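You operate a simulated robot arm through the tools that you are given. There is no shell and no other tool. Be economical: measure what you need, move in short steps, check, and stop when the job is done.

You are at the controls of a simulated two-armed robot. One attempt, no reset.

TASK
Roll rigs 3 and 4 to the holes on their cards and pin both.

It is judged by the outcome, as a careful person would: the job done as asked, and still so three seconds after it is handed in. It fails if anything else is knocked over, pushed out of place, dropped, spilled or broken.

THE ROBOT
Two 7-joint arms with fingered hands on one trunk, on a base that drives. Base frame: it is fixed to the floor where the robot stands at the start and does not move with it; the origin is under the middle of the robot, x ahead of it, y to its left, z up. Readings come in cm, degrees, newtons and seconds.
The left shoulder is at the start at [5.5, 12.5, 122.8], the right one opposite. With the tool pointing down near the work surface each hand reaches from about 10 to 50 cm from the robot's upright axis, wherever it stands, measured 20 degrees to its own side. Payload 3.6 kg a hand.
The tool frame of a hand sits at the grasp point between the pads (the TCP): z along the fingers, y along the line on which they close. The tips reach 3 cm beyond it. Largest opening 10.4 cm; the body of the gripper starts 3.5 cm behind the TCP. The gripper is a hand of 4 fingers: y runs from the thumb to the fingers, the wrist lies at [-1.5, -10.4, -17.8] in the tool frame, and closing takes about 1.5 s.
Orientation is told as [roll, pitch, yaw] about the base's x, y, z axes, in that order, counted from this pose: with the fingers straight down and the wrist toward the robot, the tool's x, y and z point along [0, 1, 0], [1, 0, 0] and [0, 0, -1] of the base frame.

THE INTERFACE
- The arms move only by the tool servo_tool. It takes "left_deltas", "right_deltas" or both (then of equal length, played together; a hand with none holds still); each is a list of rows, each a list of 7 numbers: the shift along the tool's x, y, z in units of 50 mm (1.0 is 50 mm), then the turn, a rotation vector about the tool's x, y, z in units of 4 degrees (1.0 is 4 degrees), then the closure, from 0 (fully open) to 1 (shut). In form: [[tx, ty, tz, wx, wy, wz, jaw], ...]. A call has 1 to 8 rows; each row shifts and turns the commanded pose from where the row before left it, along the tool's axes as they then stand. A call with a number of a shift or a turn outside -1 to 1 is refused whole. Rows are played at 5 a second. More than 5 cm and 8.6 degrees between two rows, or a gripper value outside its range, and nothing of the call is played. Where a pose cannot be reached the arm comes as near as it can. A force on the tool above 90 N (or 10 N above the force at the start of the call, whichever is more), or a blocked arm, ends the call early, and 0.2 s more pass. The fingers move at their own pace (about 7.2 cm/s each) and stop on an object; they squeeze with about 28 N. The grip force told is the motor's: it shows also when the fingers shut on nothing. Time passes only in rows, and 0.2 s behind the last, so rows that do not move let the fingers close. It gives the time, the measured TCP pose, the force on the tool (base axes), the opening and the grip force at its end, in the units of the frame above (readings bear some noise), with the torque about the TCP (base axes, N m) and any sound that the robot's microphone picked up.
- Cameras (640 x 400 px; columns grow to the right, rows downward): "scene" is now at [16.16, -0.84, 141.36]; the picture's right is [-0.11, -0.99, 0.00], its down [-0.09, 0.01, -1.00] and it looks along [0.99, -0.11, -0.09] (base axes); focal length 214 px, centre (320, 200). "left" rides on the left gripper at [-6.1, -9.2, -13] in its tool frame; the picture's right is [-0.81, -0.28, 0.52], its down [0.53, -0.71, 0.45] and it looks along [0.24, 0.64, 0.72] (tool axes); focal length 275 px, centre (320, 200). "right" rides on the right gripper at [6.1, -9.2, -13] in its tool frame; the picture's right is [-0.81, 0.28, -0.52], its down [-0.53, -0.71, 0.46] and it looks along [-0.24, 0.64, 0.72] (tool axes); focal length 275 px, centre (320, 200). There is no depth. A picture from a camera that has moved, and an enlarged one, comes with that camera's place and axes in the base frame and with its lens.
- get_image(camera): a new picture of that camera. It takes no simulated time.
- slide_trunk(by): slides the trunk up (or, below 0, down) by that many cm; the arms and the scene camera ride with it, the base frame stays. It gives what a move gives, with no picture.
- roll_base(legs): drives the robot by 1 to 6 legs, each [ahead, left, turn to the left] in cm, cm and degrees, along the robot's own axes; the way and the turn of a leg run together, so that a leg with both is an arc; at most 150 cm and 180 degrees a leg. The arms and the cameras ride along, it lands a little off, and it stops where it bumps. It gives what a move gives.
- grasp_type(shape, hand): the hand has 4 fingers and takes this shape, open, in about a second: jaw (thumb against the fingers, like two jaws); tri (thumb and two fingers); tip (a fingertip pinch); poke (one finger out to press); point (the index stretched); flat (the hand flat); cup (the hand cupped); fist (a fist). The gripper value then closes the fingers along that shape, each until it touches; the sizes above hold for jaw. It gives what a move gives, with no picture.
- aim_head(pan, tilt): turns the head with the scene camera to pan (to the left, within 80 degrees either way) and tilt (down, from -29 to 69), counted from straight ahead of the robot. It gives what a move gives.
- close_up(camera, box): a new picture of the part [left, top, right, bottom] of that camera's present view, enlarged. It takes no simulated time.
- finish_job(): hands the job in; it is judged then, once.

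Work in short steps. Places have to be worked out from the pictures, the camera data and where the tool is seen: move nearer, look again, correct. Check each grasp and each placing, and mend what went wrong. You have 120 turns and 100 pictures in all, those below and enlarged ones among them. Open the grippers and draw the arms clear of the work before you hand the job in, unless the task says otherwise; then end with one line.

The tools are called after ">>>" as name(argument=value, ...) on one line, values as JSON. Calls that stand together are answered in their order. servo_tool: Moves the arms, as the interface text tells. Its arguments: {"type":"object","properties":{"left_deltas":{"type":"array"},"right_deltas":{"type":"array"}},"required":[]} The other tools are called the same way: slide_trunk (by) slides the trunk up or down; grasp_type (shape, hand) gives the hand a shape; roll_base (legs) drives the base; aim_head (pan, tilt) turns the head that bears the scene camera; get_image (camera) takes a picture; close_up (camera, box) takes an enlarged picture of a part of a camera's view; finish_job () hands the job in.

At the start:

```text
time_s: 0.0
left_position: [44.06, 13.52, 154.28]
left_tcp_rot: [-0.1, 0.0, 0.2]
left_ft_force: [0.6, -0.1, -0.6]
left_wrist_torque: [-0.01, -0.02, 0.0]
left_opening: 10.42
left_grip_force: 0.1
left_shape: jaw
right_position: [36.83, -20.06, 152.15]
right_tcp_rot: [0.0, 0.0, 0.0]
right_ft_force: [0.1, 0.9, -0.2]
right_wrist_torque: [0.01, -0.01, 0.03]
right_opening: 10.41
right_grip_force: 0.0
right_shape: jaw
trunk travel left (down, up): [-45.6, 8.0]
robot x, y, heading: [-0.02, 0.16, 0.1]
head pan, tilt: [-6.3, 5.2]
```

scene: 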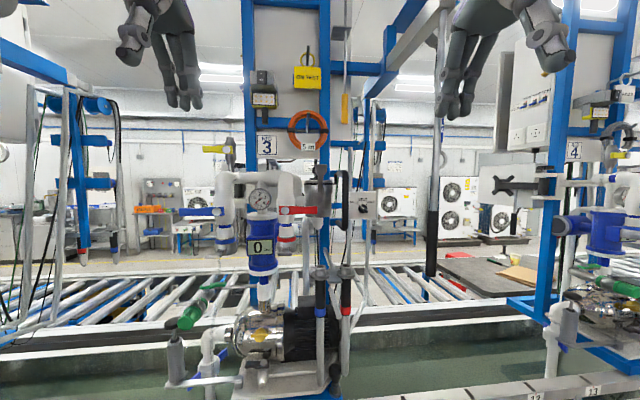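
right: 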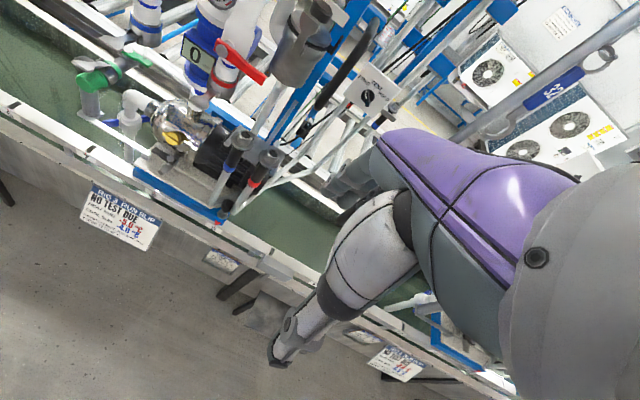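
left: 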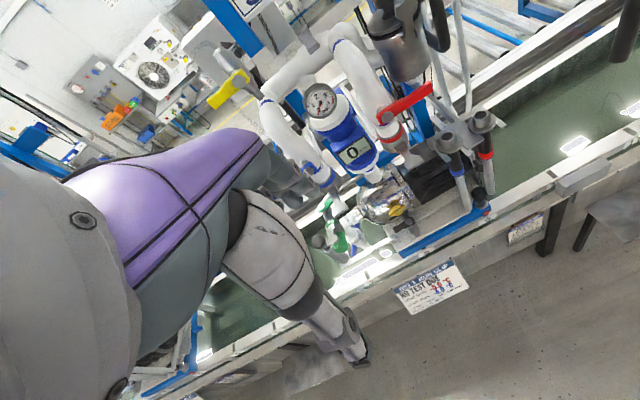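

The rigs stand on a roller track; cards hang on the near edge. I look down with the head and read the cards.

>>> close_up(camera="left", box=[380, 250, 480, 320])

>>> close_up(camera="right", box=[70, 170, 170, 255])

>>> aim_head(pan=0, tilt=45)

>>> get_image(camera="scene")

```text
5.71 times, centred on (430, 285) of left
camera zoom: at [34.78, 7.41, 167.44], right [-0.27, -0.81, -0.52], down [-0.71, 0.53, -0.46], along [0.64, 0.24, -0.72], focal length 1573 px, centre (-309, -286)
```

zoom: 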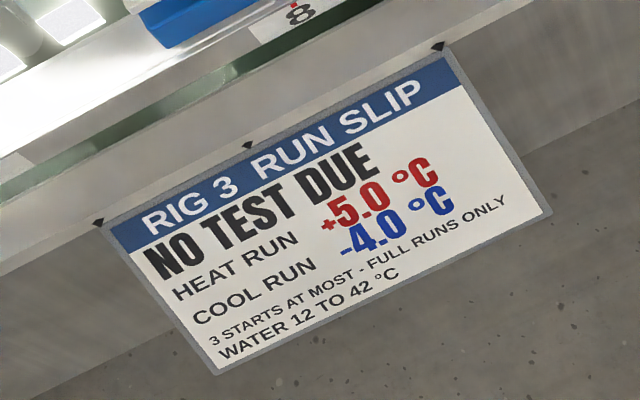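

```text
4.71 times, centred on (120, 212) of right
camera zoom: at [27.77, -13.99, 165.3], right [0.28, -0.81, 0.52], down [-0.71, -0.53, -0.46], along [0.64, -0.24, -0.72], focal length 1295 px, centre (1261, 141)
```

zoom: 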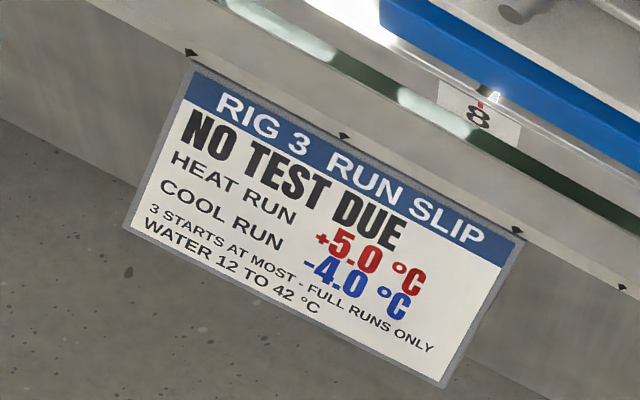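

```text
time_s: 1.1
left_position: [44.05, 13.56, 154.18]
left_tcp_rot: [-0.1, -0.1, 0.0]
left_ft_force: [-0.8, 0.1, 0.0]
left_wrist_torque: [0.03, 0.0, 0.0]
left_opening: 10.35
left_grip_force: 0.1
left_shape: jaw
right_position: [36.82, -19.99, 152.25]
right_tcp_rot: [0.1, 0.0, 0.0]
right_ft_force: [-0.3, 0.1, -0.1]
right_wrist_torque: [0.0, 0.0, 0.02]
right_opening: 10.33
right_grip_force: 0.0
right_shape: jaw
trunk travel left (down, up): [-45.6, 8.0]
robot x, y, heading: [-0.0, -0.02, 0.1]
head pan, tilt: [0.0, 45.0]
```

```text
94 pictures are left
camera scene: at [15.16, 0.16, 135.1], right [0.0, -1.0, 0.0], down [-0.71, 0.0, -0.71], along [0.71, 0.0, -0.71], focal length 214 px, centre (320, 200)
```

scene: 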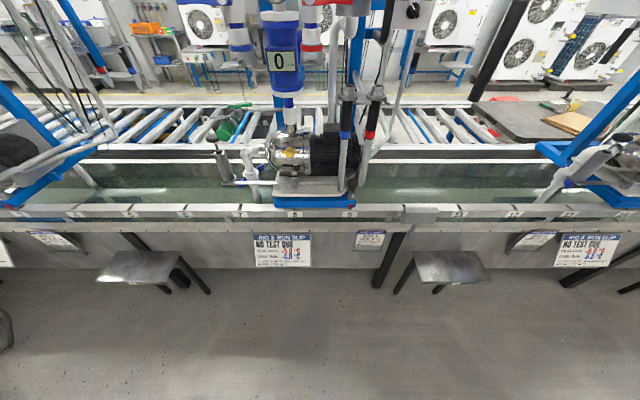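

Other small cards hang at the edge; I zoom on them and on the edge numbering.

>>> close_up(camera="scene", box=[340, 195, 420, 255])

>>> close_up(camera="scene", box=[500, 200, 640, 280])

>>> close_up(camera="scene", box=[0, 190, 160, 280])

>>> close_up(camera="scene", box=[190, 90, 400, 225])

```text
6.67 times, centred on (380, 225) of scene
camera zoom: at [15.16, 0.16, 135.1], right [0.0, -1.0, 0.0], down [-0.71, 0.0, -0.71], along [0.71, 0.0, -0.71], focal length 1430 px, centre (-80, 33)
```

zoom: 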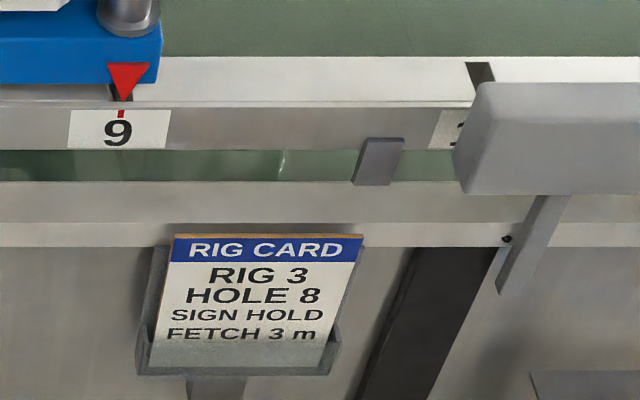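

```text
4.57 times, centred on (570, 240) of scene
camera zoom: at [15.16, 0.16, 135.1], right [0.0, -1.0, 0.0], down [-0.71, 0.0, -0.71], along [0.71, 0.0, -0.71], focal length 980 px, centre (-823, 17)
```

zoom: 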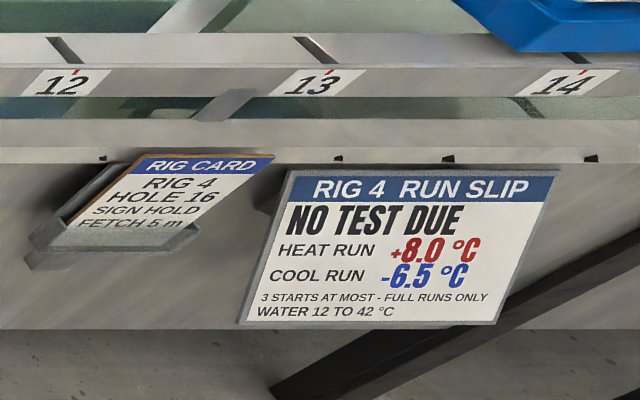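

```text
4.00 times, centred on (80, 235) of scene
camera zoom: at [15.16, 0.16, 135.1], right [0.0, -1.0, 0.0], down [-0.71, 0.0, -0.71], along [0.71, 0.0, -0.71], focal length 858 px, centre (1280, 60)
```

zoom: 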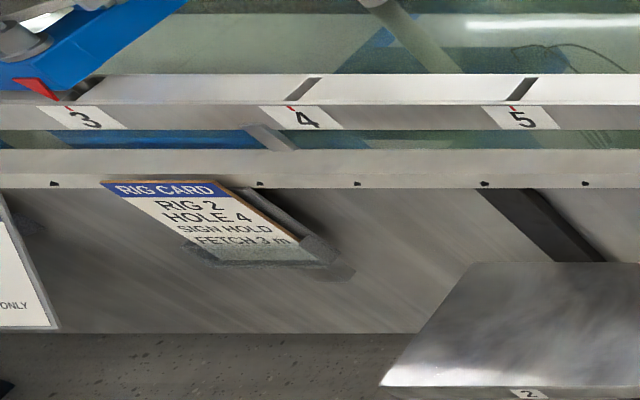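

```text
2.96 times, centred on (295, 158) of scene
camera zoom: at [15.16, 0.16, 135.1], right [0.0, -1.0, 0.0], down [-0.71, 0.0, -0.71], along [0.71, 0.0, -0.71], focal length 636 px, centre (394, 326)
```

zoom: 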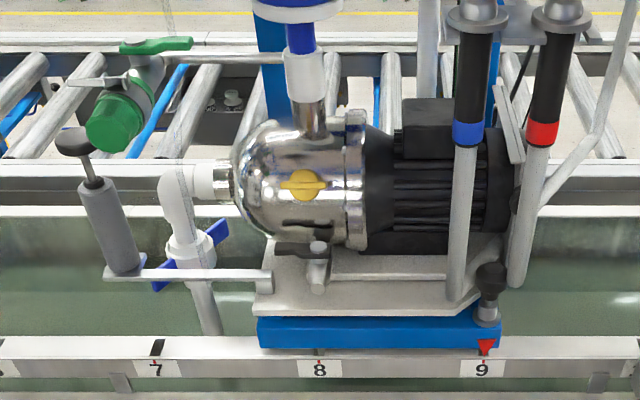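

Rig 3's pointer is at 9 and must go to 8; rig 4's card says 16. Label 8 triangulates to about (73,10,69), spacing 22 cm. I zoom on the pin and rig 4.

>>> close_up(camera="scene", box=[320, 165, 440, 225])

>>> aim_head(pan=-50, tilt=25)

>>> get_image(camera="scene")

```text
5.33 times, centred on (380, 195) of scene
camera zoom: at [15.16, 0.16, 135.1], right [0.0, -1.0, 0.0], down [-0.71, 0.0, -0.71], along [0.71, 0.0, -0.71], focal length 1144 px, centre (0, 227)
```

zoom: 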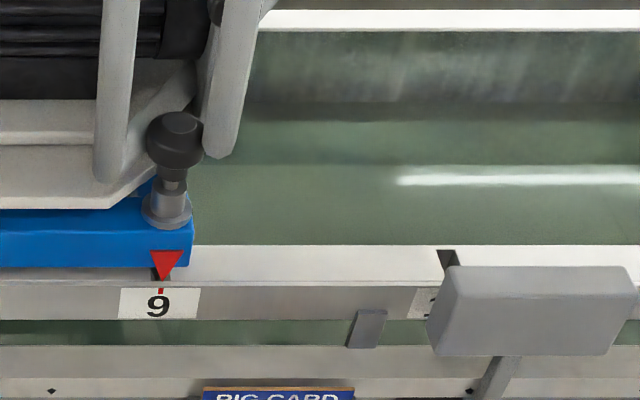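

```text
time_s: 2.2
left_position: [44.03, 13.54, 154.47]
left_tcp_rot: [-0.1, 0.0, 0.1]
left_ft_force: [0.4, 0.2, 0.0]
left_wrist_torque: [0.01, 0.01, -0.03]
left_opening: 10.39
left_grip_force: 0.0
left_shape: jaw
right_position: [36.92, -20.09, 152.05]
right_tcp_rot: [0.0, 0.0, 0.1]
right_ft_force: [-0.4, -0.1, -0.1]
right_wrist_torque: [0.02, -0.02, 0.0]
right_opening: 10.36
right_grip_force: 0.0
right_shape: jaw
trunk travel left (down, up): [-45.6, 8.0]
robot x, y, heading: [-0.41, -0.22, 0.1]
head pan, tilt: [-50.0, 25.0]
```

```text
88 pictures are left
camera scene: at [12.96, -6.89, 138.14], right [-0.77, -0.64, 0.0], down [-0.27, 0.32, -0.91], along [0.58, -0.69, -0.42], focal length 214 px, centre (320, 200)
```

scene: 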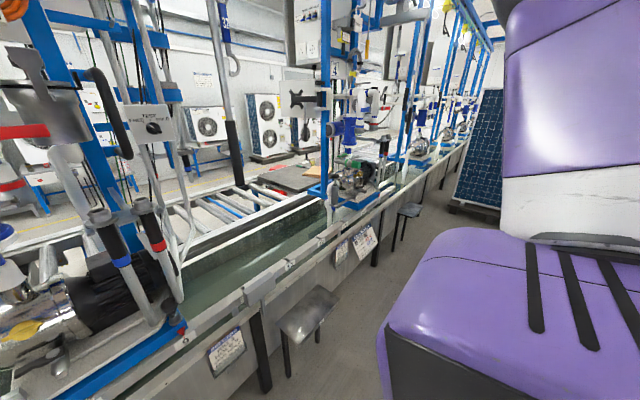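

Pin knob estimated at (76.5,-12,82), on rig 3's right front corner. I drive ahead partway and look down at it.

>>> roll_base(legs=[[18, 0, 0]])

>>> aim_head(pan=-10, tilt=45)

>>> get_image(camera="scene")

>>> get_image(camera="right")

```text
time_s: 3.8
left_position: [61.85, 13.68, 154.32]
left_tcp_rot: [0.0, 0.0, 0.1]
left_ft_force: [-0.1, -0.6, 0.8]
left_wrist_torque: [0.01, 0.01, -0.02]
left_opening: 10.37
left_grip_force: 0.0
left_shape: jaw
right_position: [54.82, -19.98, 152.29]
right_tcp_rot: [0.0, 0.0, 0.0]
right_ft_force: [0.6, -0.4, -0.4]
right_wrist_torque: [0.02, 0.02, -0.01]
right_opening: 10.37
right_grip_force: 0.0
right_shape: jaw
trunk travel left (down, up): [-45.6, 8.0]
robot x, y, heading: [17.72, -0.27, 0.0]
head pan, tilt: [-50.0, 25.0]
```

```text
time_s: 4.8
left_position: [61.9, 13.66, 154.22]
left_tcp_rot: [-0.1, 0.0, 0.1]
left_ft_force: [0.2, 0.1, 0.4]
left_wrist_torque: [0.04, 0.01, -0.02]
left_opening: 10.36
left_grip_force: 0.0
left_shape: jaw
right_position: [54.89, -20.12, 152.23]
right_tcp_rot: [0.0, 0.0, 0.1]
right_ft_force: [0.3, 0.1, 0.5]
right_wrist_torque: [0.0, 0.04, 0.01]
right_opening: 10.36
right_grip_force: 0.0
right_shape: jaw
trunk travel left (down, up): [-45.6, 8.0]
robot x, y, heading: [17.97, -0.16, -0.1]
head pan, tilt: [-10.0, 45.0]
```

```text
87 pictures are left
camera scene: at [32.94, -1.23, 135.09], right [-0.17, -0.98, 0.0], down [-0.7, 0.12, -0.71], along [0.7, -0.12, -0.71], focal length 214 px, centre (320, 200)
```

scene: 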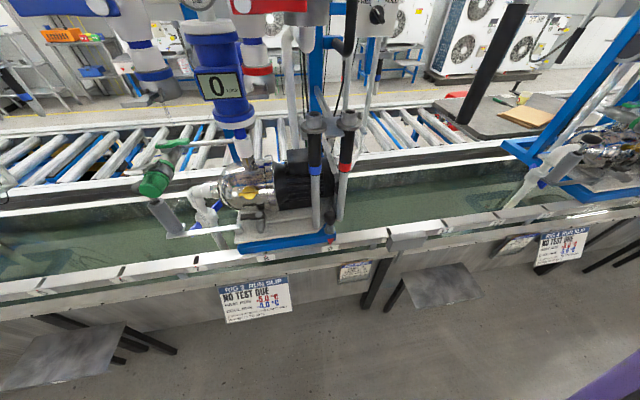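

```text
86 pictures are left
camera right: at [45.68, -13.94, 165.3], right [0.28, -0.81, 0.52], down [-0.71, -0.53, -0.46], along [0.65, -0.24, -0.72], focal length 275 px, centre (320, 200)
```

right: 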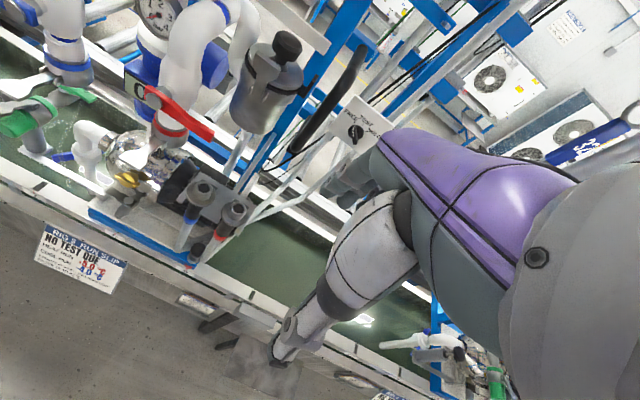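

I zoom on the pin in the wrist view and the scene view.

>>> close_up(camera="right", box=[150, 160, 270, 280])

>>> close_up(camera="scene", box=[290, 100, 370, 265])

```text
3.33 times, centred on (210, 220) of right
camera zoom: at [45.68, -13.94, 165.3], right [0.28, -0.81, 0.52], down [-0.71, -0.53, -0.46], along [0.65, -0.24, -0.72], focal length 918 px, centre (687, 133)
```

zoom: 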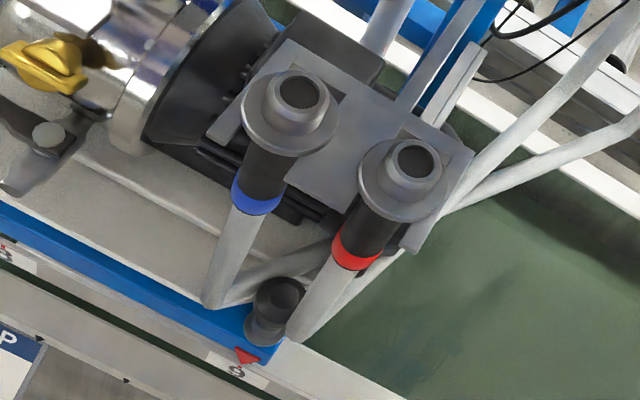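

```text
2.42 times, centred on (330, 182) of scene
camera zoom: at [32.94, -1.23, 135.09], right [-0.17, -0.98, 0.0], down [-0.7, 0.12, -0.71], along [0.7, -0.12, -0.71], focal length 520 px, centre (296, 242)
```

zoom: 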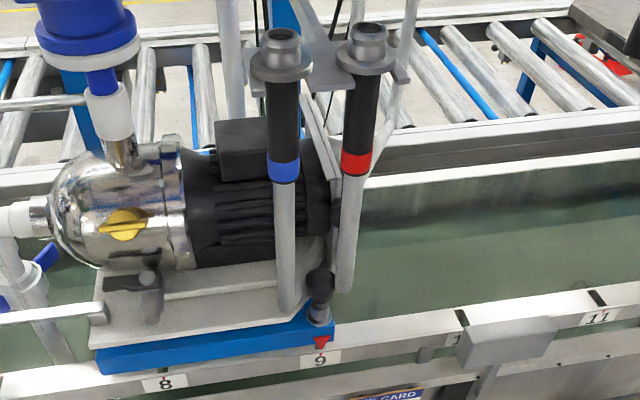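

Lances hang at x≈76, y≈-7.5 and -15 (z 80–116), so the knob sits tightly among them. I lower the right hand in front for a better wrist view.

>>> servo_tool(right_deltas=[[0, -0.2, 1, 0, 0, 0, 0], [0, -0.2, 1, 0, 0, 0, 0], [0, -0.2, 1, 0, 0, 0, 0], [0, -0.2, 1, 0, 0, 0, 0], [0, -0.2, 1, 0, 0, 0, 0], [0, -0.2, 1, 0, 0, 0, 0], [0, -0.2, 1, 0, 0, 0, 0], [0, 0, 1, 0, 0, 0, 0]])

>>> get_image(camera="right")

>>> get_image(camera="scene")

```text
refused: row 1 steps farther than a row can; nothing moved
```

```text
83 pictures are left
camera right: at [45.68, -13.94, 165.3], right [0.28, -0.81, 0.52], down [-0.71, -0.53, -0.46], along [0.65, -0.24, -0.72], focal length 275 px, centre (320, 200)
```

right: 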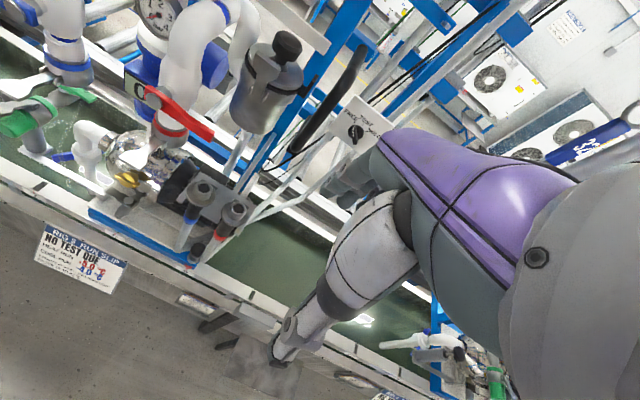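

```text
82 pictures are left
camera scene: at [32.94, -1.23, 135.09], right [-0.17, -0.98, 0.0], down [-0.7, 0.12, -0.71], along [0.7, -0.12, -0.71], focal length 214 px, centre (320, 200)
```

scene: 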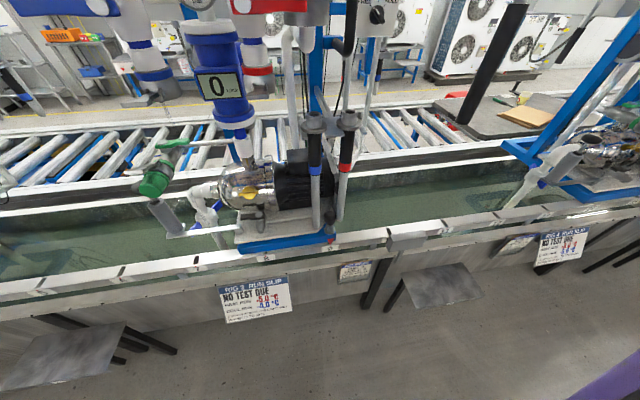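

The row's total shift exceeded 5 cm; I repeat it smaller.

>>> servo_tool(right_deltas=[[0, -0.2, 0.95, 0, 0, 0, 0], [0, -0.2, 0.95, 0, 0, 0, 0], [0, -0.2, 0.95, 0, 0, 0, 0], [0, -0.2, 0.95, 0, 0, 0, 0], [0, -0.2, 0.95, 0, 0, 0, 0], [0, -0.2, 0.95, 0, 0, 0, 0], [0, -0.2, 0.95, 0, 0, 0, 0], [0, 0, 0.95, 0, 0, 0, 0]])

>>> get_image(camera="right")

```text
time_s: 6.6
left_position: [61.97, 13.65, 154.27]
left_tcp_rot: [-0.2, -0.1, 0.1]
left_ft_force: [0.0, 0.5, -0.6]
left_wrist_torque: [0.02, -0.03, 0.0]
left_opening: 10.38
left_grip_force: 0.1
left_shape: jaw
right_position: [53.53, -21.04, 118.8]
right_tcp_rot: [0.2, 0.1, 0.1]
right_ft_force: [-0.1, 0.0, -0.3]
right_wrist_torque: [-0.01, 0.02, 0.02]
right_opening: 10.36
right_grip_force: 0.0
right_shape: jaw
right hand out of reach, approached as far as the arm can: row 7, 8
trunk travel left (down, up): [-45.6, 8.0]
robot x, y, heading: [18.01, -0.3, 0.2]
head pan, tilt: [-10.0, 45.0]
```

```text
81 pictures are left
camera right: at [44.41, -15.07, 131.92], right [0.28, -0.81, 0.52], down [-0.71, -0.53, -0.45], along [0.64, -0.24, -0.73], focal length 275 px, centre (320, 200)
```

right: 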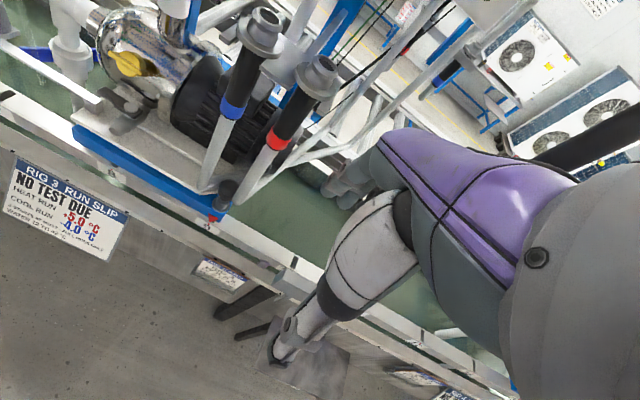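

The arm is limited by trunk height. I lower the trunk 30 cm and look again.

>>> slide_trunk(by=-28)

>>> close_up(camera="right", box=[60, 60, 260, 185])

>>> get_image(camera="scene")

```text
time_s: 9.4
left_position: [75.11, 12.71, 113.0]
left_tcp_rot: [0.5, 17.8, 0.0]
left_ft_force: [-22.6, -36.3, -7.4]
left_wrist_torque: [2.57, -1.62, 0.03]
left_opening: 10.39
left_grip_force: 0.1
left_shape: jaw
right_position: [56.58, -21.46, 81.33]
right_tcp_rot: [0.3, 18.3, 0.2]
right_ft_force: [0.3, -0.5, -0.8]
right_wrist_torque: [0.02, 0.01, 0.01]
right_opening: 10.38
right_grip_force: 0.0
right_shape: jaw
trunk travel left (down, up): [-17.6, 36.0]
robot x, y, heading: [17.76, -0.14, 0.2]
head pan, tilt: [-10.0, 45.0]
```

```text
3.20 times, centred on (160, 122) of right
camera zoom: at [51.93, -15.47, 96.66], right [0.42, -0.81, 0.4], down [-0.82, -0.53, -0.21], along [0.38, -0.24, -0.89], focal length 881 px, centre (832, 448)
```

zoom: 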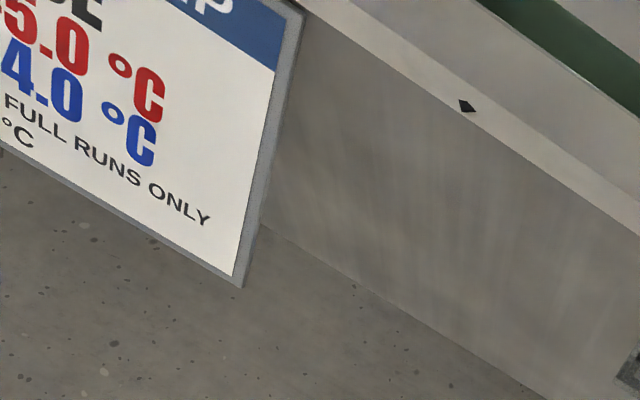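

```text
79 pictures are left
camera scene: at [40.81, -1.68, 105.97], right [-0.17, -0.98, 0.0], down [-0.69, 0.13, -0.71], along [0.7, -0.12, -0.71], focal length 214 px, centre (320, 200)
```

scene: 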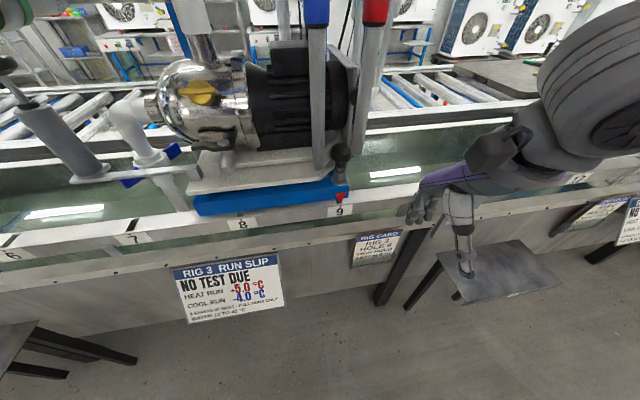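

The trunk leans forward as it lowers and the left hand is touching the rig (force ~43 N). I back the base off at once.

>>> roll_base(legs=[[-14, 0, 0]])

>>> get_image(camera="left")

>>> get_image(camera="scene")

```text
time_s: 10.8
left_position: [61.26, 13.59, 113.24]
left_tcp_rot: [-0.1, 17.4, -0.1]
left_ft_force: [-0.4, 0.7, -0.2]
left_wrist_torque: [0.03, 0.0, 0.01]
left_opening: 10.35
left_grip_force: 0.1
left_shape: jaw
right_position: [42.64, -21.22, 81.35]
right_tcp_rot: [0.0, 18.4, 0.0]
right_ft_force: [0.0, -0.6, 0.4]
right_wrist_torque: [0.03, 0.01, 0.02]
right_opening: 10.36
right_grip_force: 0.0
right_shape: jaw
trunk travel left (down, up): [-17.6, 36.0]
robot x, y, heading: [3.64, 0.06, 0.1]
head pan, tilt: [-10.0, 45.0]
```

```text
78 pictures are left
camera left: at [56.38, 7.41, 128.49], right [-0.42, -0.81, -0.41], down [-0.82, 0.53, -0.22], along [0.4, 0.24, -0.89], focal length 275 px, centre (320, 200)
```

left: 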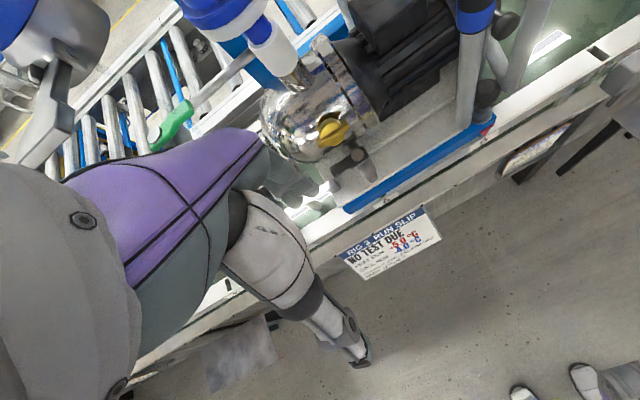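

```text
77 pictures are left
camera scene: at [26.9, -1.26, 105.96], right [-0.17, -0.98, 0.0], down [-0.7, 0.12, -0.71], along [0.7, -0.12, -0.71], focal length 214 px, centre (320, 200)
```

scene: 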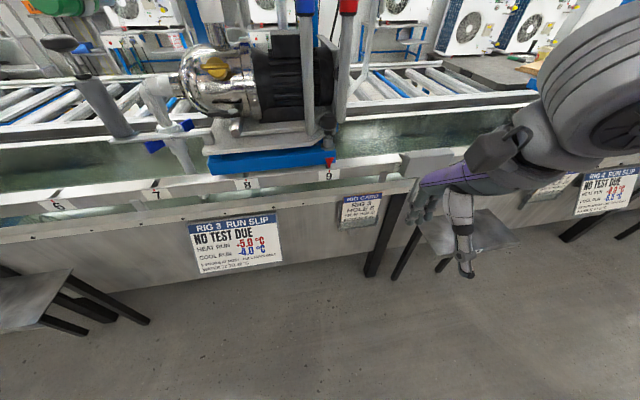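

Free again. I zoom on the pin from this lower view, and check the rig's upper part for any change.

>>> close_up(camera="scene", box=[290, 90, 370, 190])

>>> aim_head(pan=8, tilt=0)

>>> get_image(camera="scene")

```text
4.00 times, centred on (330, 140) of scene
camera zoom: at [26.9, -1.26, 105.96], right [-0.17, -0.98, 0.0], down [-0.7, 0.12, -0.71], along [0.7, -0.12, -0.71], focal length 858 px, centre (280, 440)
```

zoom: 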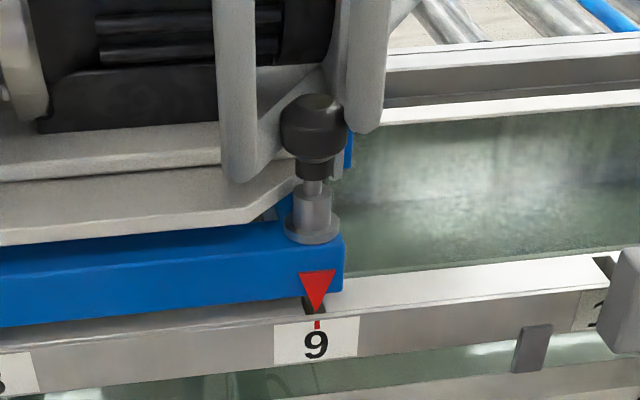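

```text
time_s: 11.9
left_position: [61.33, 13.5, 113.17]
left_tcp_rot: [-0.1, 17.5, 0.0]
left_ft_force: [-0.3, -0.6, 0.7]
left_wrist_torque: [0.0, 0.0, -0.01]
left_opening: 10.4
left_grip_force: 0.0
left_shape: jaw
right_position: [42.59, -21.13, 81.35]
right_tcp_rot: [0.0, 18.4, 0.1]
right_ft_force: [-0.2, -0.3, -0.6]
right_wrist_torque: [-0.01, -0.01, -0.02]
right_opening: 10.35
right_grip_force: 0.1
right_shape: jaw
trunk travel left (down, up): [-17.6, 36.0]
robot x, y, heading: [3.96, -0.19, 0.2]
head pan, tilt: [8.0, 0.0]
```

```text
75 pictures are left
camera scene: at [27.88, 1.41, 113.03], right [0.14, -0.99, 0.0], down [0.0, 0.0, -1.0], along [0.99, 0.14, 0.0], focal length 214 px, centre (320, 200)
```

scene: 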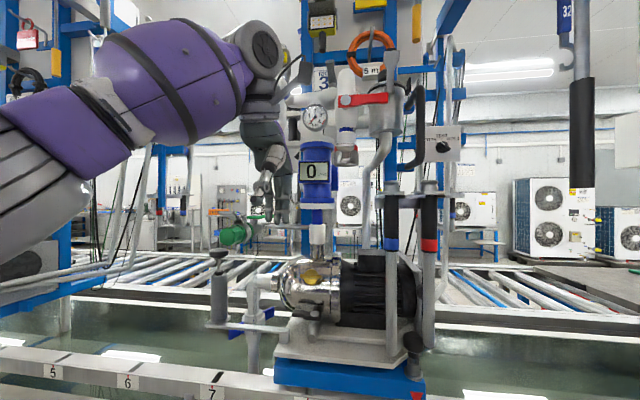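

The knob sits near (78.5,-12.4,81). I retract the left arm and start turning the right hand to point forward with its closing line across y.

>>> servo_tool(left_deltas=[[0, -0.9, 0, -0.9, 0, 0, 0], [0, -0.9, 0, -0.9, 0, 0, 0], [0, -0.9, 0, -0.9, 0, 0, 0], [0, -0.9, 0, -0.9, 0, 0, 0], [0, -0.4, 0, -0.7, 0, 0, 0], [0, 0, 0, 0, 0, 0, 0], [0, 0, 0, 0, 0, 0, 0], [0, 0, 0, 0, 0, 0, 0]], right_deltas=[[0, 0.2, 0, -0.92, 0, 0, 0], [0, 0.2, 0, -0.92, 0, 0, 0], [0, 0.2, 0, -0.92, 0, 0, 0], [0, 0.2, 0, -0.92, 0, 0, 0], [0, 0.2, 0, -0.92, 0, 0, 0], [0, 0, 0, -1, -1, -1, 0], [0, 0, 0, -1, -1, -1, 0], [0, 0, 0, -1, -1, -1, 0]])

>>> servo_tool(right_deltas=[[0, 0, 0, -1, -1, -1, 0], [0, 0, 0, -1, -1, -1, 0], [0, 0, 0, -1, -1, -1, 0], [0, 0, 0, -1, -1, -1, 0], [0, 0, 0, -1, -1, -1, 0], [0, 0, 0, -1, -1, -1, 0], [0, 0, 0, -1, -1, -1, 0]])

```text
time_s: 13.7
left_position: [45.54, 13.16, 110.31]
left_tcp_rot: [-0.2, 0.3, 0.1]
left_ft_force: [0.3, -0.3, 0.2]
left_wrist_torque: [0.03, 0.0, 0.01]
left_opening: 10.39
left_grip_force: 0.0
left_shape: jaw
left hand out of reach, approached as far as the arm can: row 1, 2, 3, 4, 5
right_position: [52.92, -21.97, 81.21]
right_tcp_rot: [-13.3, -10.5, 13.4]
right_ft_force: [-0.1, -0.2, 0.2]
right_wrist_torque: [-0.03, 0.0, -0.03]
right_opening: 10.39
right_grip_force: 0.1
right_shape: jaw
right hand out of reach, approached as far as the arm can: row 1, 2, 3, 4, 6, 7, 8
trunk travel left (down, up): [-17.6, 36.0]
robot x, y, heading: [3.75, -0.34, -0.0]
head pan, tilt: [8.0, 0.0]
```

```text
time_s: 15.3
left_position: [45.47, 13.02, 110.3]
left_tcp_rot: [-0.1, 0.2, 0.0]
left_ft_force: [0.5, -0.6, -0.7]
left_wrist_torque: [-0.01, -0.02, -0.02]
left_opening: 10.38
left_grip_force: 0.0
left_shape: jaw
right_position: [57.01, -22.63, 81.1]
right_tcp_rot: [-53.0, -19.0, 53.0]
right_ft_force: [-0.2, 0.1, -0.2]
right_wrist_torque: [0.01, -0.02, 0.01]
right_opening: 10.39
right_grip_force: 0.0
right_shape: jaw
right hand out of reach, approached as far as the arm can: row 1, 2, 3, 4, 5
trunk travel left (down, up): [-17.6, 36.0]
robot x, y, heading: [3.65, -0.32, 0.2]
head pan, tilt: [8.0, 0.0]
```

Continuing the turn of the right hand (about 50° left).

>>> servo_tool(right_deltas=[[0, 0, 0, -1, -1, -1, 0], [0, 0, 0, -1, -1, -1, 0], [0, 0, 0, -1, -1, -1, 0], [0, 0, 0, -1, -1, -1, 0], [0, 0, 0, -1, -1, -1, 0], [0, 0, 0, -1, -1, -1, 0], [0, 0, 0, -1, -1, -1, 0], [0, 0, 0, -0.3, -0.3, -0.3, 0]])

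>>> get_image(camera="right")

>>> aim_head(pan=-15, tilt=25)

>>> get_image(camera="scene")

```text
time_s: 17.1
left_position: [45.56, 13.13, 110.39]
left_tcp_rot: [-0.2, 0.3, -0.1]
left_ft_force: [0.4, -1.0, 0.6]
left_wrist_torque: [0.01, -0.02, 0.0]
left_opening: 10.38
left_grip_force: 0.2
left_shape: jaw
right_position: [56.88, -22.71, 81.1]
right_tcp_rot: [-89.8, 0.0, 90.0]
right_ft_force: [0.5, -0.2, 1.0]
right_wrist_torque: [-0.01, 0.01, 0.02]
right_opening: 10.4
right_grip_force: 0.1
right_shape: jaw
trunk travel left (down, up): [-17.6, 36.0]
robot x, y, heading: [3.71, -0.06, -0.1]
head pan, tilt: [8.0, 0.0]
```

```text
74 pictures are left
camera right: at [43.8, -31.81, 75.15], right [-0.51, 0.27, 0.81], down [0.46, -0.71, 0.53], along [0.73, 0.64, 0.24], focal length 275 px, centre (320, 200)
```

right: 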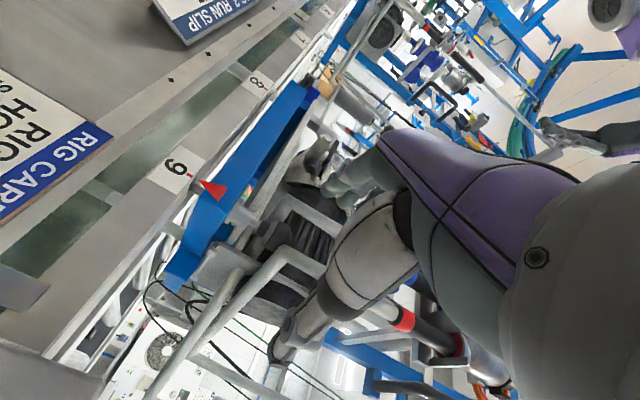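

```text
time_s: 18.0
left_position: [45.54, 13.21, 110.43]
left_tcp_rot: [-0.2, 0.3, -0.1]
left_ft_force: [0.2, -0.1, 0.1]
left_wrist_torque: [0.02, -0.01, 0.0]
left_opening: 10.36
left_grip_force: 0.1
left_shape: jaw
right_position: [56.84, -22.51, 81.18]
right_tcp_rot: [-89.8, -0.1, 89.9]
right_ft_force: [0.2, -0.1, 0.5]
right_wrist_torque: [0.02, 0.02, -0.05]
right_opening: 10.37
right_grip_force: 0.0
right_shape: jaw
trunk travel left (down, up): [-17.6, 36.0]
robot x, y, heading: [4.01, 0.05, -0.2]
head pan, tilt: [-15.0, 25.0]
```

```text
73 pictures are left
camera scene: at [27.86, -2.22, 109.01], right [-0.26, -0.97, 0.0], down [-0.41, 0.11, -0.91], along [0.88, -0.23, -0.42], focal length 214 px, centre (320, 200)
```

scene: 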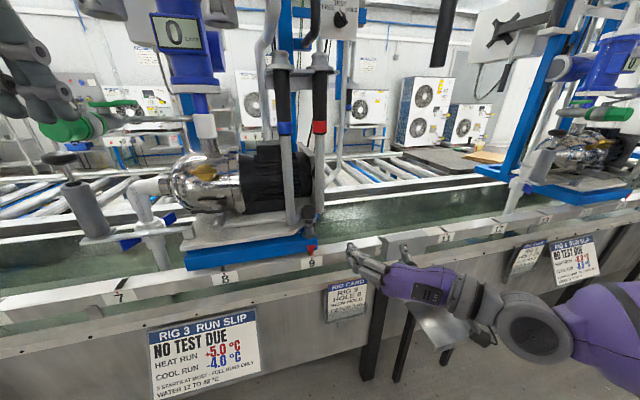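

Orientation is right. I zoom on the knob in both views.

>>> close_up(camera="right", box=[150, 150, 350, 350])

>>> close_up(camera="scene", box=[270, 190, 390, 290])

```text
2.00 times, centred on (250, 250) of right
camera zoom: at [43.78, -31.78, 75.16], right [-0.51, 0.27, 0.81], down [0.46, -0.71, 0.53], along [0.73, 0.64, 0.24], focal length 551 px, centre (460, 100)
```

zoom: 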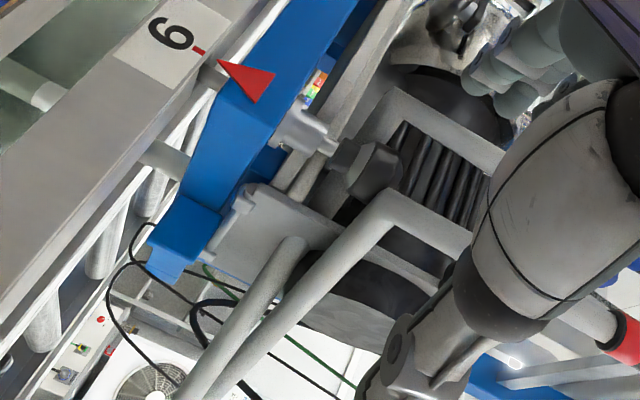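

```text
4.00 times, centred on (330, 240) of scene
camera zoom: at [27.86, -2.22, 109.01], right [-0.26, -0.97, 0.0], down [-0.41, 0.11, -0.91], along [0.88, -0.23, -0.42], focal length 858 px, centre (280, 40)
```

zoom: 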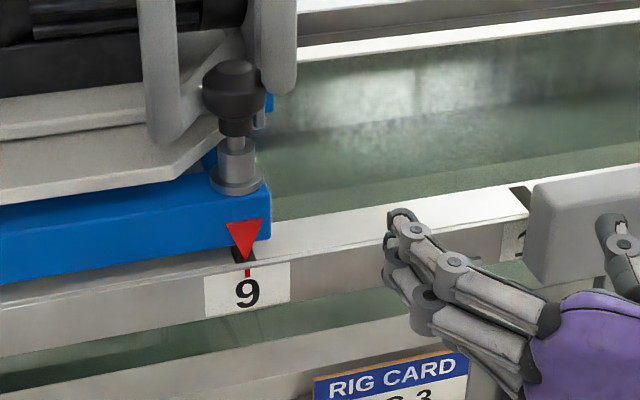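

Knob now at (77.4,-12,82), with a thin neck just below the ball. I try the fingertip-pinch shape, since the lances are close by.

>>> grasp_type(hand="right", shape="tip")

>>> close_up(camera="scene", box=[290, 190, 490, 315])

>>> close_up(camera="right", box=[180, 120, 480, 400])

```text
time_s: 18.9
left_position: [45.51, 13.16, 110.18]
left_tcp_rot: [-0.2, 0.3, -0.1]
left_ft_force: [0.2, 0.9, 0.0]
left_wrist_torque: [-0.03, -0.02, 0.02]
left_opening: 10.4
left_grip_force: 0.0
left_shape: jaw
right_position: [56.92, -22.61, 81.13]
right_tcp_rot: [-89.9, 0.0, 89.9]
right_ft_force: [0.0, -0.1, 0.3]
right_wrist_torque: [-0.02, 0.02, 0.01]
right_opening: 10.39
right_grip_force: 0.0
right_shape: tip
trunk travel left (down, up): [-17.6, 36.0]
robot x, y, heading: [4.0, 0.21, -0.0]
head pan, tilt: [-15.0, 25.0]
```

```text
3.20 times, centred on (390, 252) of scene
camera zoom: at [27.86, -2.23, 109.0], right [-0.26, -0.97, 0.0], down [-0.41, 0.11, -0.91], along [0.88, -0.23, -0.42], focal length 686 px, centre (96, 32)
```

zoom: 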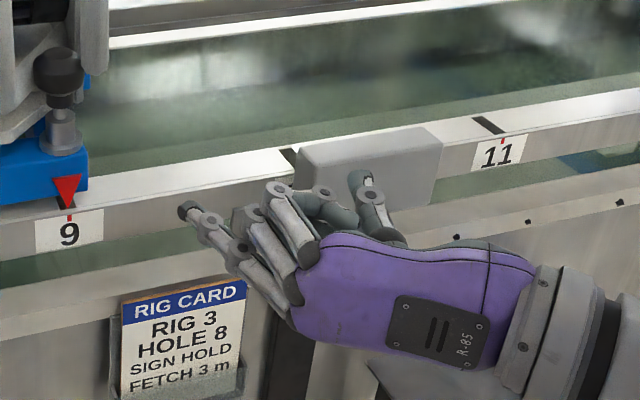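

```text
1.43 times, centred on (330, 260) of right
camera zoom: at [43.79, -31.78, 75.16], right [-0.51, 0.27, 0.81], down [0.46, -0.71, 0.53], along [0.73, 0.64, 0.24], focal length 393 px, centre (306, 114)
```

zoom: 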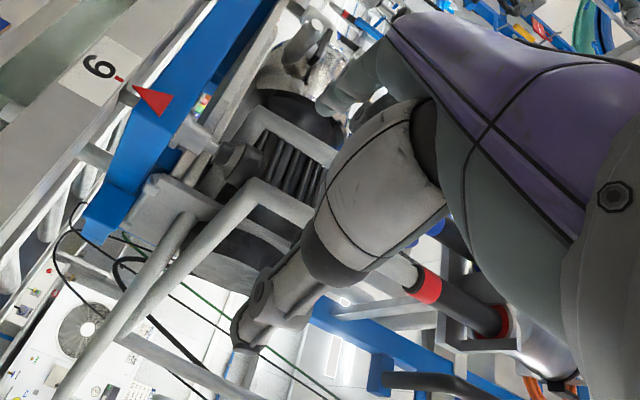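

The tip shape leaves other fingers stretched; I check the tri shape instead.

>>> grasp_type(hand="right", shape="tri")

>>> close_up(camera="scene", box=[290, 190, 490, 315])

>>> servo_tool(right_deltas=[[0, 0, 0, 0, 0, 0, 0.6], [0, 0, 0, 0, 0, 0, 0.6], [0, 0, 0, 0, 0, 0, 0.6], [0, 0, 0, 0, 0, 0, 0.6], [0, 0, 0, 0, 0, 0, 0.6]])

>>> close_up(camera="scene", box=[290, 190, 490, 315])

```text
time_s: 19.8
left_position: [45.61, 13.15, 110.22]
left_tcp_rot: [-0.2, 0.3, -0.2]
left_ft_force: [0.6, -0.1, -0.6]
left_wrist_torque: [0.01, -0.01, 0.0]
left_opening: 10.38
left_grip_force: 0.1
left_shape: jaw
right_position: [56.77, -22.67, 81.14]
right_tcp_rot: [-89.8, -0.2, 89.9]
right_ft_force: [0.9, 0.4, -0.8]
right_wrist_torque: [0.01, 0.02, 0.01]
right_opening: 10.36
right_grip_force: 0.0
right_shape: tri
trunk travel left (down, up): [-17.6, 36.0]
robot x, y, heading: [3.81, 0.13, -0.0]
head pan, tilt: [-15.0, 25.0]
```

```text
3.20 times, centred on (390, 252) of scene
camera zoom: at [27.86, -2.23, 109.0], right [-0.26, -0.97, 0.0], down [-0.41, 0.11, -0.91], along [0.88, -0.23, -0.42], focal length 686 px, centre (96, 32)
```

zoom: 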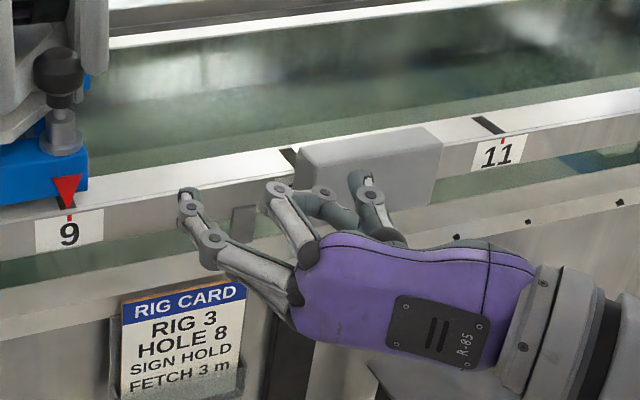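

```text
time_s: 21.0
left_position: [45.56, 13.14, 110.36]
left_tcp_rot: [-0.1, 0.2, -0.2]
left_ft_force: [0.3, -0.8, -0.2]
left_wrist_torque: [0.0, 0.01, 0.02]
left_opening: 10.37
left_grip_force: 0.1
left_shape: jaw
right_position: [56.82, -22.48, 81.08]
right_tcp_rot: [-89.8, -0.2, 90.0]
right_ft_force: [-0.5, 0.1, 0.6]
right_wrist_torque: [0.02, 0.01, -0.01]
right_opening: 4.18
right_grip_force: 0.0
right_shape: tri
trunk travel left (down, up): [-17.6, 36.0]
robot x, y, heading: [3.82, -0.09, 0.4]
head pan, tilt: [-15.0, 25.0]
```

```text
3.20 times, centred on (390, 252) of scene
camera zoom: at [27.86, -2.23, 109.0], right [-0.26, -0.97, 0.0], down [-0.41, 0.11, -0.91], along [0.88, -0.23, -0.42], focal length 686 px, centre (96, 32)
```

zoom: 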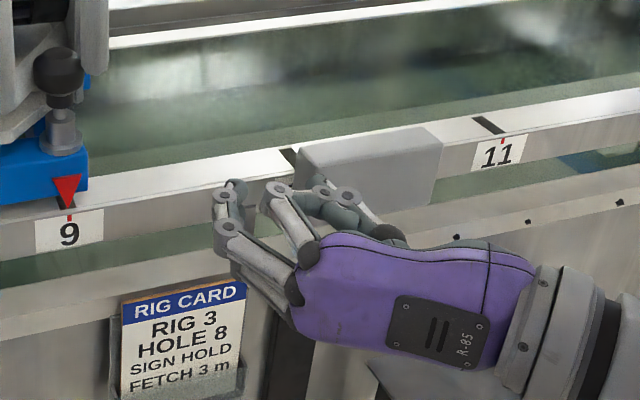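

I zoom harder to judge whether the knob stands in front of the red lance.

>>> close_up(camera="scene", box=[296, 186, 328, 250])

>>> close_up(camera="right", box=[225, 200, 285, 260])

```text
6.25 times, centred on (312, 218) of scene
camera zoom: at [27.86, -2.23, 109.0], right [-0.26, -0.97, 0.0], down [-0.41, 0.11, -0.91], along [0.88, -0.23, -0.42], focal length 1340 px, centre (370, 88)
```

zoom: 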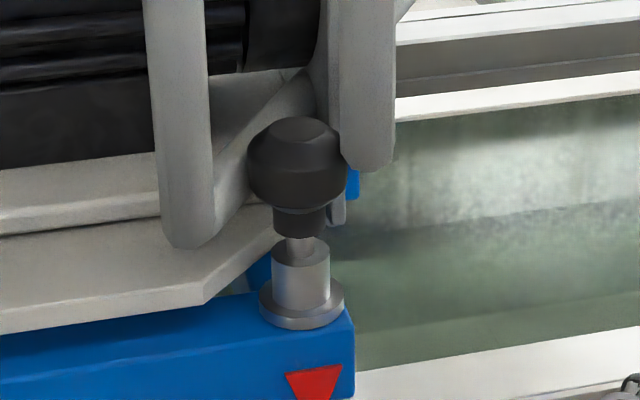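

```text
6.67 times, centred on (255, 230) of right
camera zoom: at [43.79, -31.79, 75.16], right [-0.51, 0.27, 0.81], down [0.46, -0.71, 0.53], along [0.73, 0.64, 0.24], focal length 1835 px, centre (753, 0)
```

zoom: 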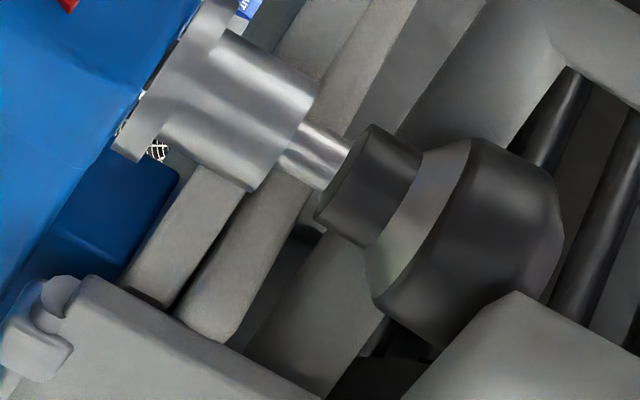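

Careful triangulation puts the lances at x≈75.4 (y -7 and -14.6), slightly in front of the knob (77.4,-12,82), bottoms at z≈80–82.6. So I'll come with the left hand, palm to the right, pointing about 25° right and 25° down, to pinch the neck below the ball between the lances. First I rotate the left hand and draw the right one back.

>>> servo_tool(left_deltas=[[0, 0, 0.3, -0.61, -0.96, -0.96, 0], [0, 0, 0.3, -0.61, -0.96, -0.96, 0], [0, 0, 0.3, -0.61, -0.96, -0.96, 0], [0, 0, 0, -0.61, -0.96, -0.96, 0], [0, 0, 0, -0.61, -0.96, -0.96, 0], [0, 0, 0, -0.61, -0.96, -0.96, 0], [0, 0, 0, -0.61, -0.96, -0.96, 0], [0, 0, 0, -0.61, -0.96, -0.96, 0]], right_deltas=[[0, -0.3, -0.8, 0, 0, 0, 0], [0, -0.3, -0.8, 0, 0, 0, 0], [0, -0.3, -0.8, 0, 0, 0, 0], [0, -0.3, -0.8, 0, 0, 0, 0], [0, 0, 0, 0, 0, 0, 0], [0, 0, 0, 0, 0, 0, 0], [0, 0, 0, 0, 0, 0, 0], [0, 0, 0, 0, 0, 0, 0]])

>>> servo_tool(left_deltas=[[0, 0, 0, -0.61, -0.96, -0.96, 0], [0, 0, 0, -0.61, -0.96, -0.96, 0], [0, 0, 0, -0.61, -0.96, -0.96, 0], [0, 0, 0, -0.61, -0.96, -0.96, 0], [0, 0, 0, -0.61, -0.96, -0.96, 0], [0, 0, 0, -0.61, -0.96, -0.96, 0], [0, 0, 0, -0.61, -0.96, -0.96, 0]])

>>> grasp_type(hand="left", shape="tri")

>>> get_image(camera="scene")

```text
time_s: 22.8
left_position: [45.74, 12.79, 105.84]
left_tcp_rot: [-34.7, -9.3, 34.8]
left_ft_force: [-0.7, -1.2, 0.2]
left_wrist_torque: [0.04, -0.02, 0.01]
left_opening: 10.35
left_grip_force: 0.1
left_shape: jaw
right_position: [40.94, -28.66, 81.15]
right_tcp_rot: [-89.7, -0.1, 89.9]
right_ft_force: [1.0, 0.6, 0.8]
right_wrist_torque: [0.0, 0.0, 0.0]
right_opening: 10.37
right_grip_force: 0.1
right_shape: tri
trunk travel left (down, up): [-17.6, 36.0]
robot x, y, heading: [3.44, 0.44, 0.2]
head pan, tilt: [-15.0, 25.0]
```

```text
time_s: 24.4
left_position: [48.89, 13.38, 106.6]
left_tcp_rot: [-64.7, 0.4, 64.7]
left_ft_force: [1.1, -0.1, -0.1]
left_wrist_torque: [0.03, -0.01, -0.01]
left_opening: 10.36
left_grip_force: 0.0
left_shape: jaw
left hand out of reach, approached as far as the arm can: row 4, 5, 6, 7
right_position: [40.91, -28.9, 81.15]
right_tcp_rot: [-89.8, -0.1, 89.9]
right_ft_force: [0.0, 0.5, 0.1]
right_wrist_torque: [0.01, 0.02, -0.03]
right_opening: 10.37
right_grip_force: 0.0
right_shape: tri
trunk travel left (down, up): [-17.6, 36.0]
robot x, y, heading: [3.72, -0.35, 0.1]
head pan, tilt: [-15.0, 25.0]
```

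```text
time_s: 25.3
left_position: [48.92, 13.54, 106.67]
left_tcp_rot: [-64.7, 0.3, 64.6]
left_ft_force: [0.1, 0.0, 0.1]
left_wrist_torque: [0.0, -0.05, 0.0]
left_opening: 10.39
left_grip_force: 0.1
left_shape: tri
right_position: [40.87, -28.77, 81.08]
right_tcp_rot: [-89.8, 0.0, 89.8]
right_ft_force: [0.2, 0.0, -0.9]
right_wrist_torque: [-0.01, -0.01, -0.02]
right_opening: 10.39
right_grip_force: 0.1
right_shape: tri
trunk travel left (down, up): [-17.6, 36.0]
robot x, y, heading: [3.67, 0.12, 0.0]
head pan, tilt: [-15.0, 25.0]
```

```text
64 pictures are left
camera scene: at [27.86, -2.23, 109.0], right [-0.26, -0.97, 0.0], down [-0.41, 0.11, -0.91], along [0.88, -0.23, -0.42], focal length 214 px, centre (320, 200)
```

scene: 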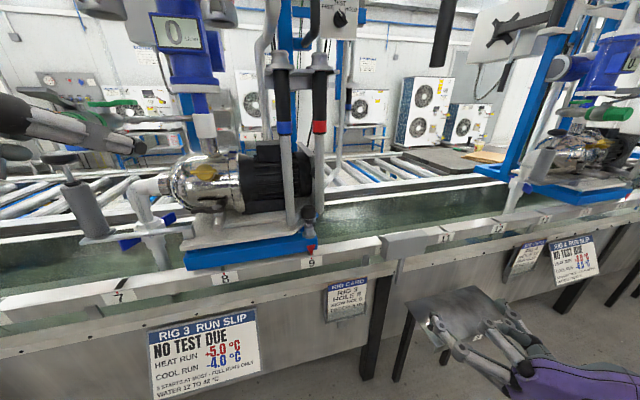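

Orientation is as wanted. I drive 6 cm ahead and 10 cm right so the left arm reaches the pin.

>>> roll_base(legs=[[6, -10, 0]])

>>> servo_tool(left_deltas=[[0.5, -0.6, 0.2, 0, 0, 0, 0.65], [0.5, -0.6, 0.2, 0, 0, 0, 0.65], [0.5, -0.6, 0.2, 0, 0, 0, 0.65], [0.5, -0.6, 0.2, 0, 0, 0, 0.65], [0.5, -0.6, 0.2, 0, 0, 0, 0.65], [0.5, 0, 0.2, 0, 0, 0, 0.65]])

```text
time_s: 26.8
left_position: [54.9, 3.63, 106.56]
left_tcp_rot: [-64.7, 0.3, 64.6]
left_ft_force: [-0.6, 0.5, 0.1]
left_wrist_torque: [-0.01, -0.01, 0.01]
left_opening: 10.39
left_grip_force: 0.1
left_shape: tri
right_position: [46.83, -38.56, 81.13]
right_tcp_rot: [-89.9, -0.1, 89.9]
right_ft_force: [-1.1, -0.4, 1.4]
right_wrist_torque: [-0.01, 0.0, -0.01]
right_opening: 10.37
right_grip_force: 0.1
right_shape: tri
trunk travel left (down, up): [-17.6, 36.0]
robot x, y, heading: [10.03, -10.28, -0.1]
head pan, tilt: [-15.0, 25.0]
```

```text
time_s: 28.2
left_position: [54.67, -9.41, 91.51]
left_tcp_rot: [-66.1, 2.1, 68.5]
left_ft_force: [-0.1, 0.2, -0.4]
left_wrist_torque: [0.02, 0.01, 0.0]
left_opening: 3.63
left_grip_force: 0.1
left_shape: tri
left hand out of reach, approached as far as the arm can: row 1, 2, 3, 4
right_position: [46.81, -38.51, 81.05]
right_tcp_rot: [-89.9, -0.1, 90.0]
right_ft_force: [0.0, 0.6, 0.2]
right_wrist_torque: [-0.01, -0.02, -0.01]
right_opening: 10.35
right_grip_force: 0.1
right_shape: tri
trunk travel left (down, up): [-17.6, 36.0]
robot x, y, heading: [9.95, -9.69, -0.0]
head pan, tilt: [-15.0, 25.0]
```

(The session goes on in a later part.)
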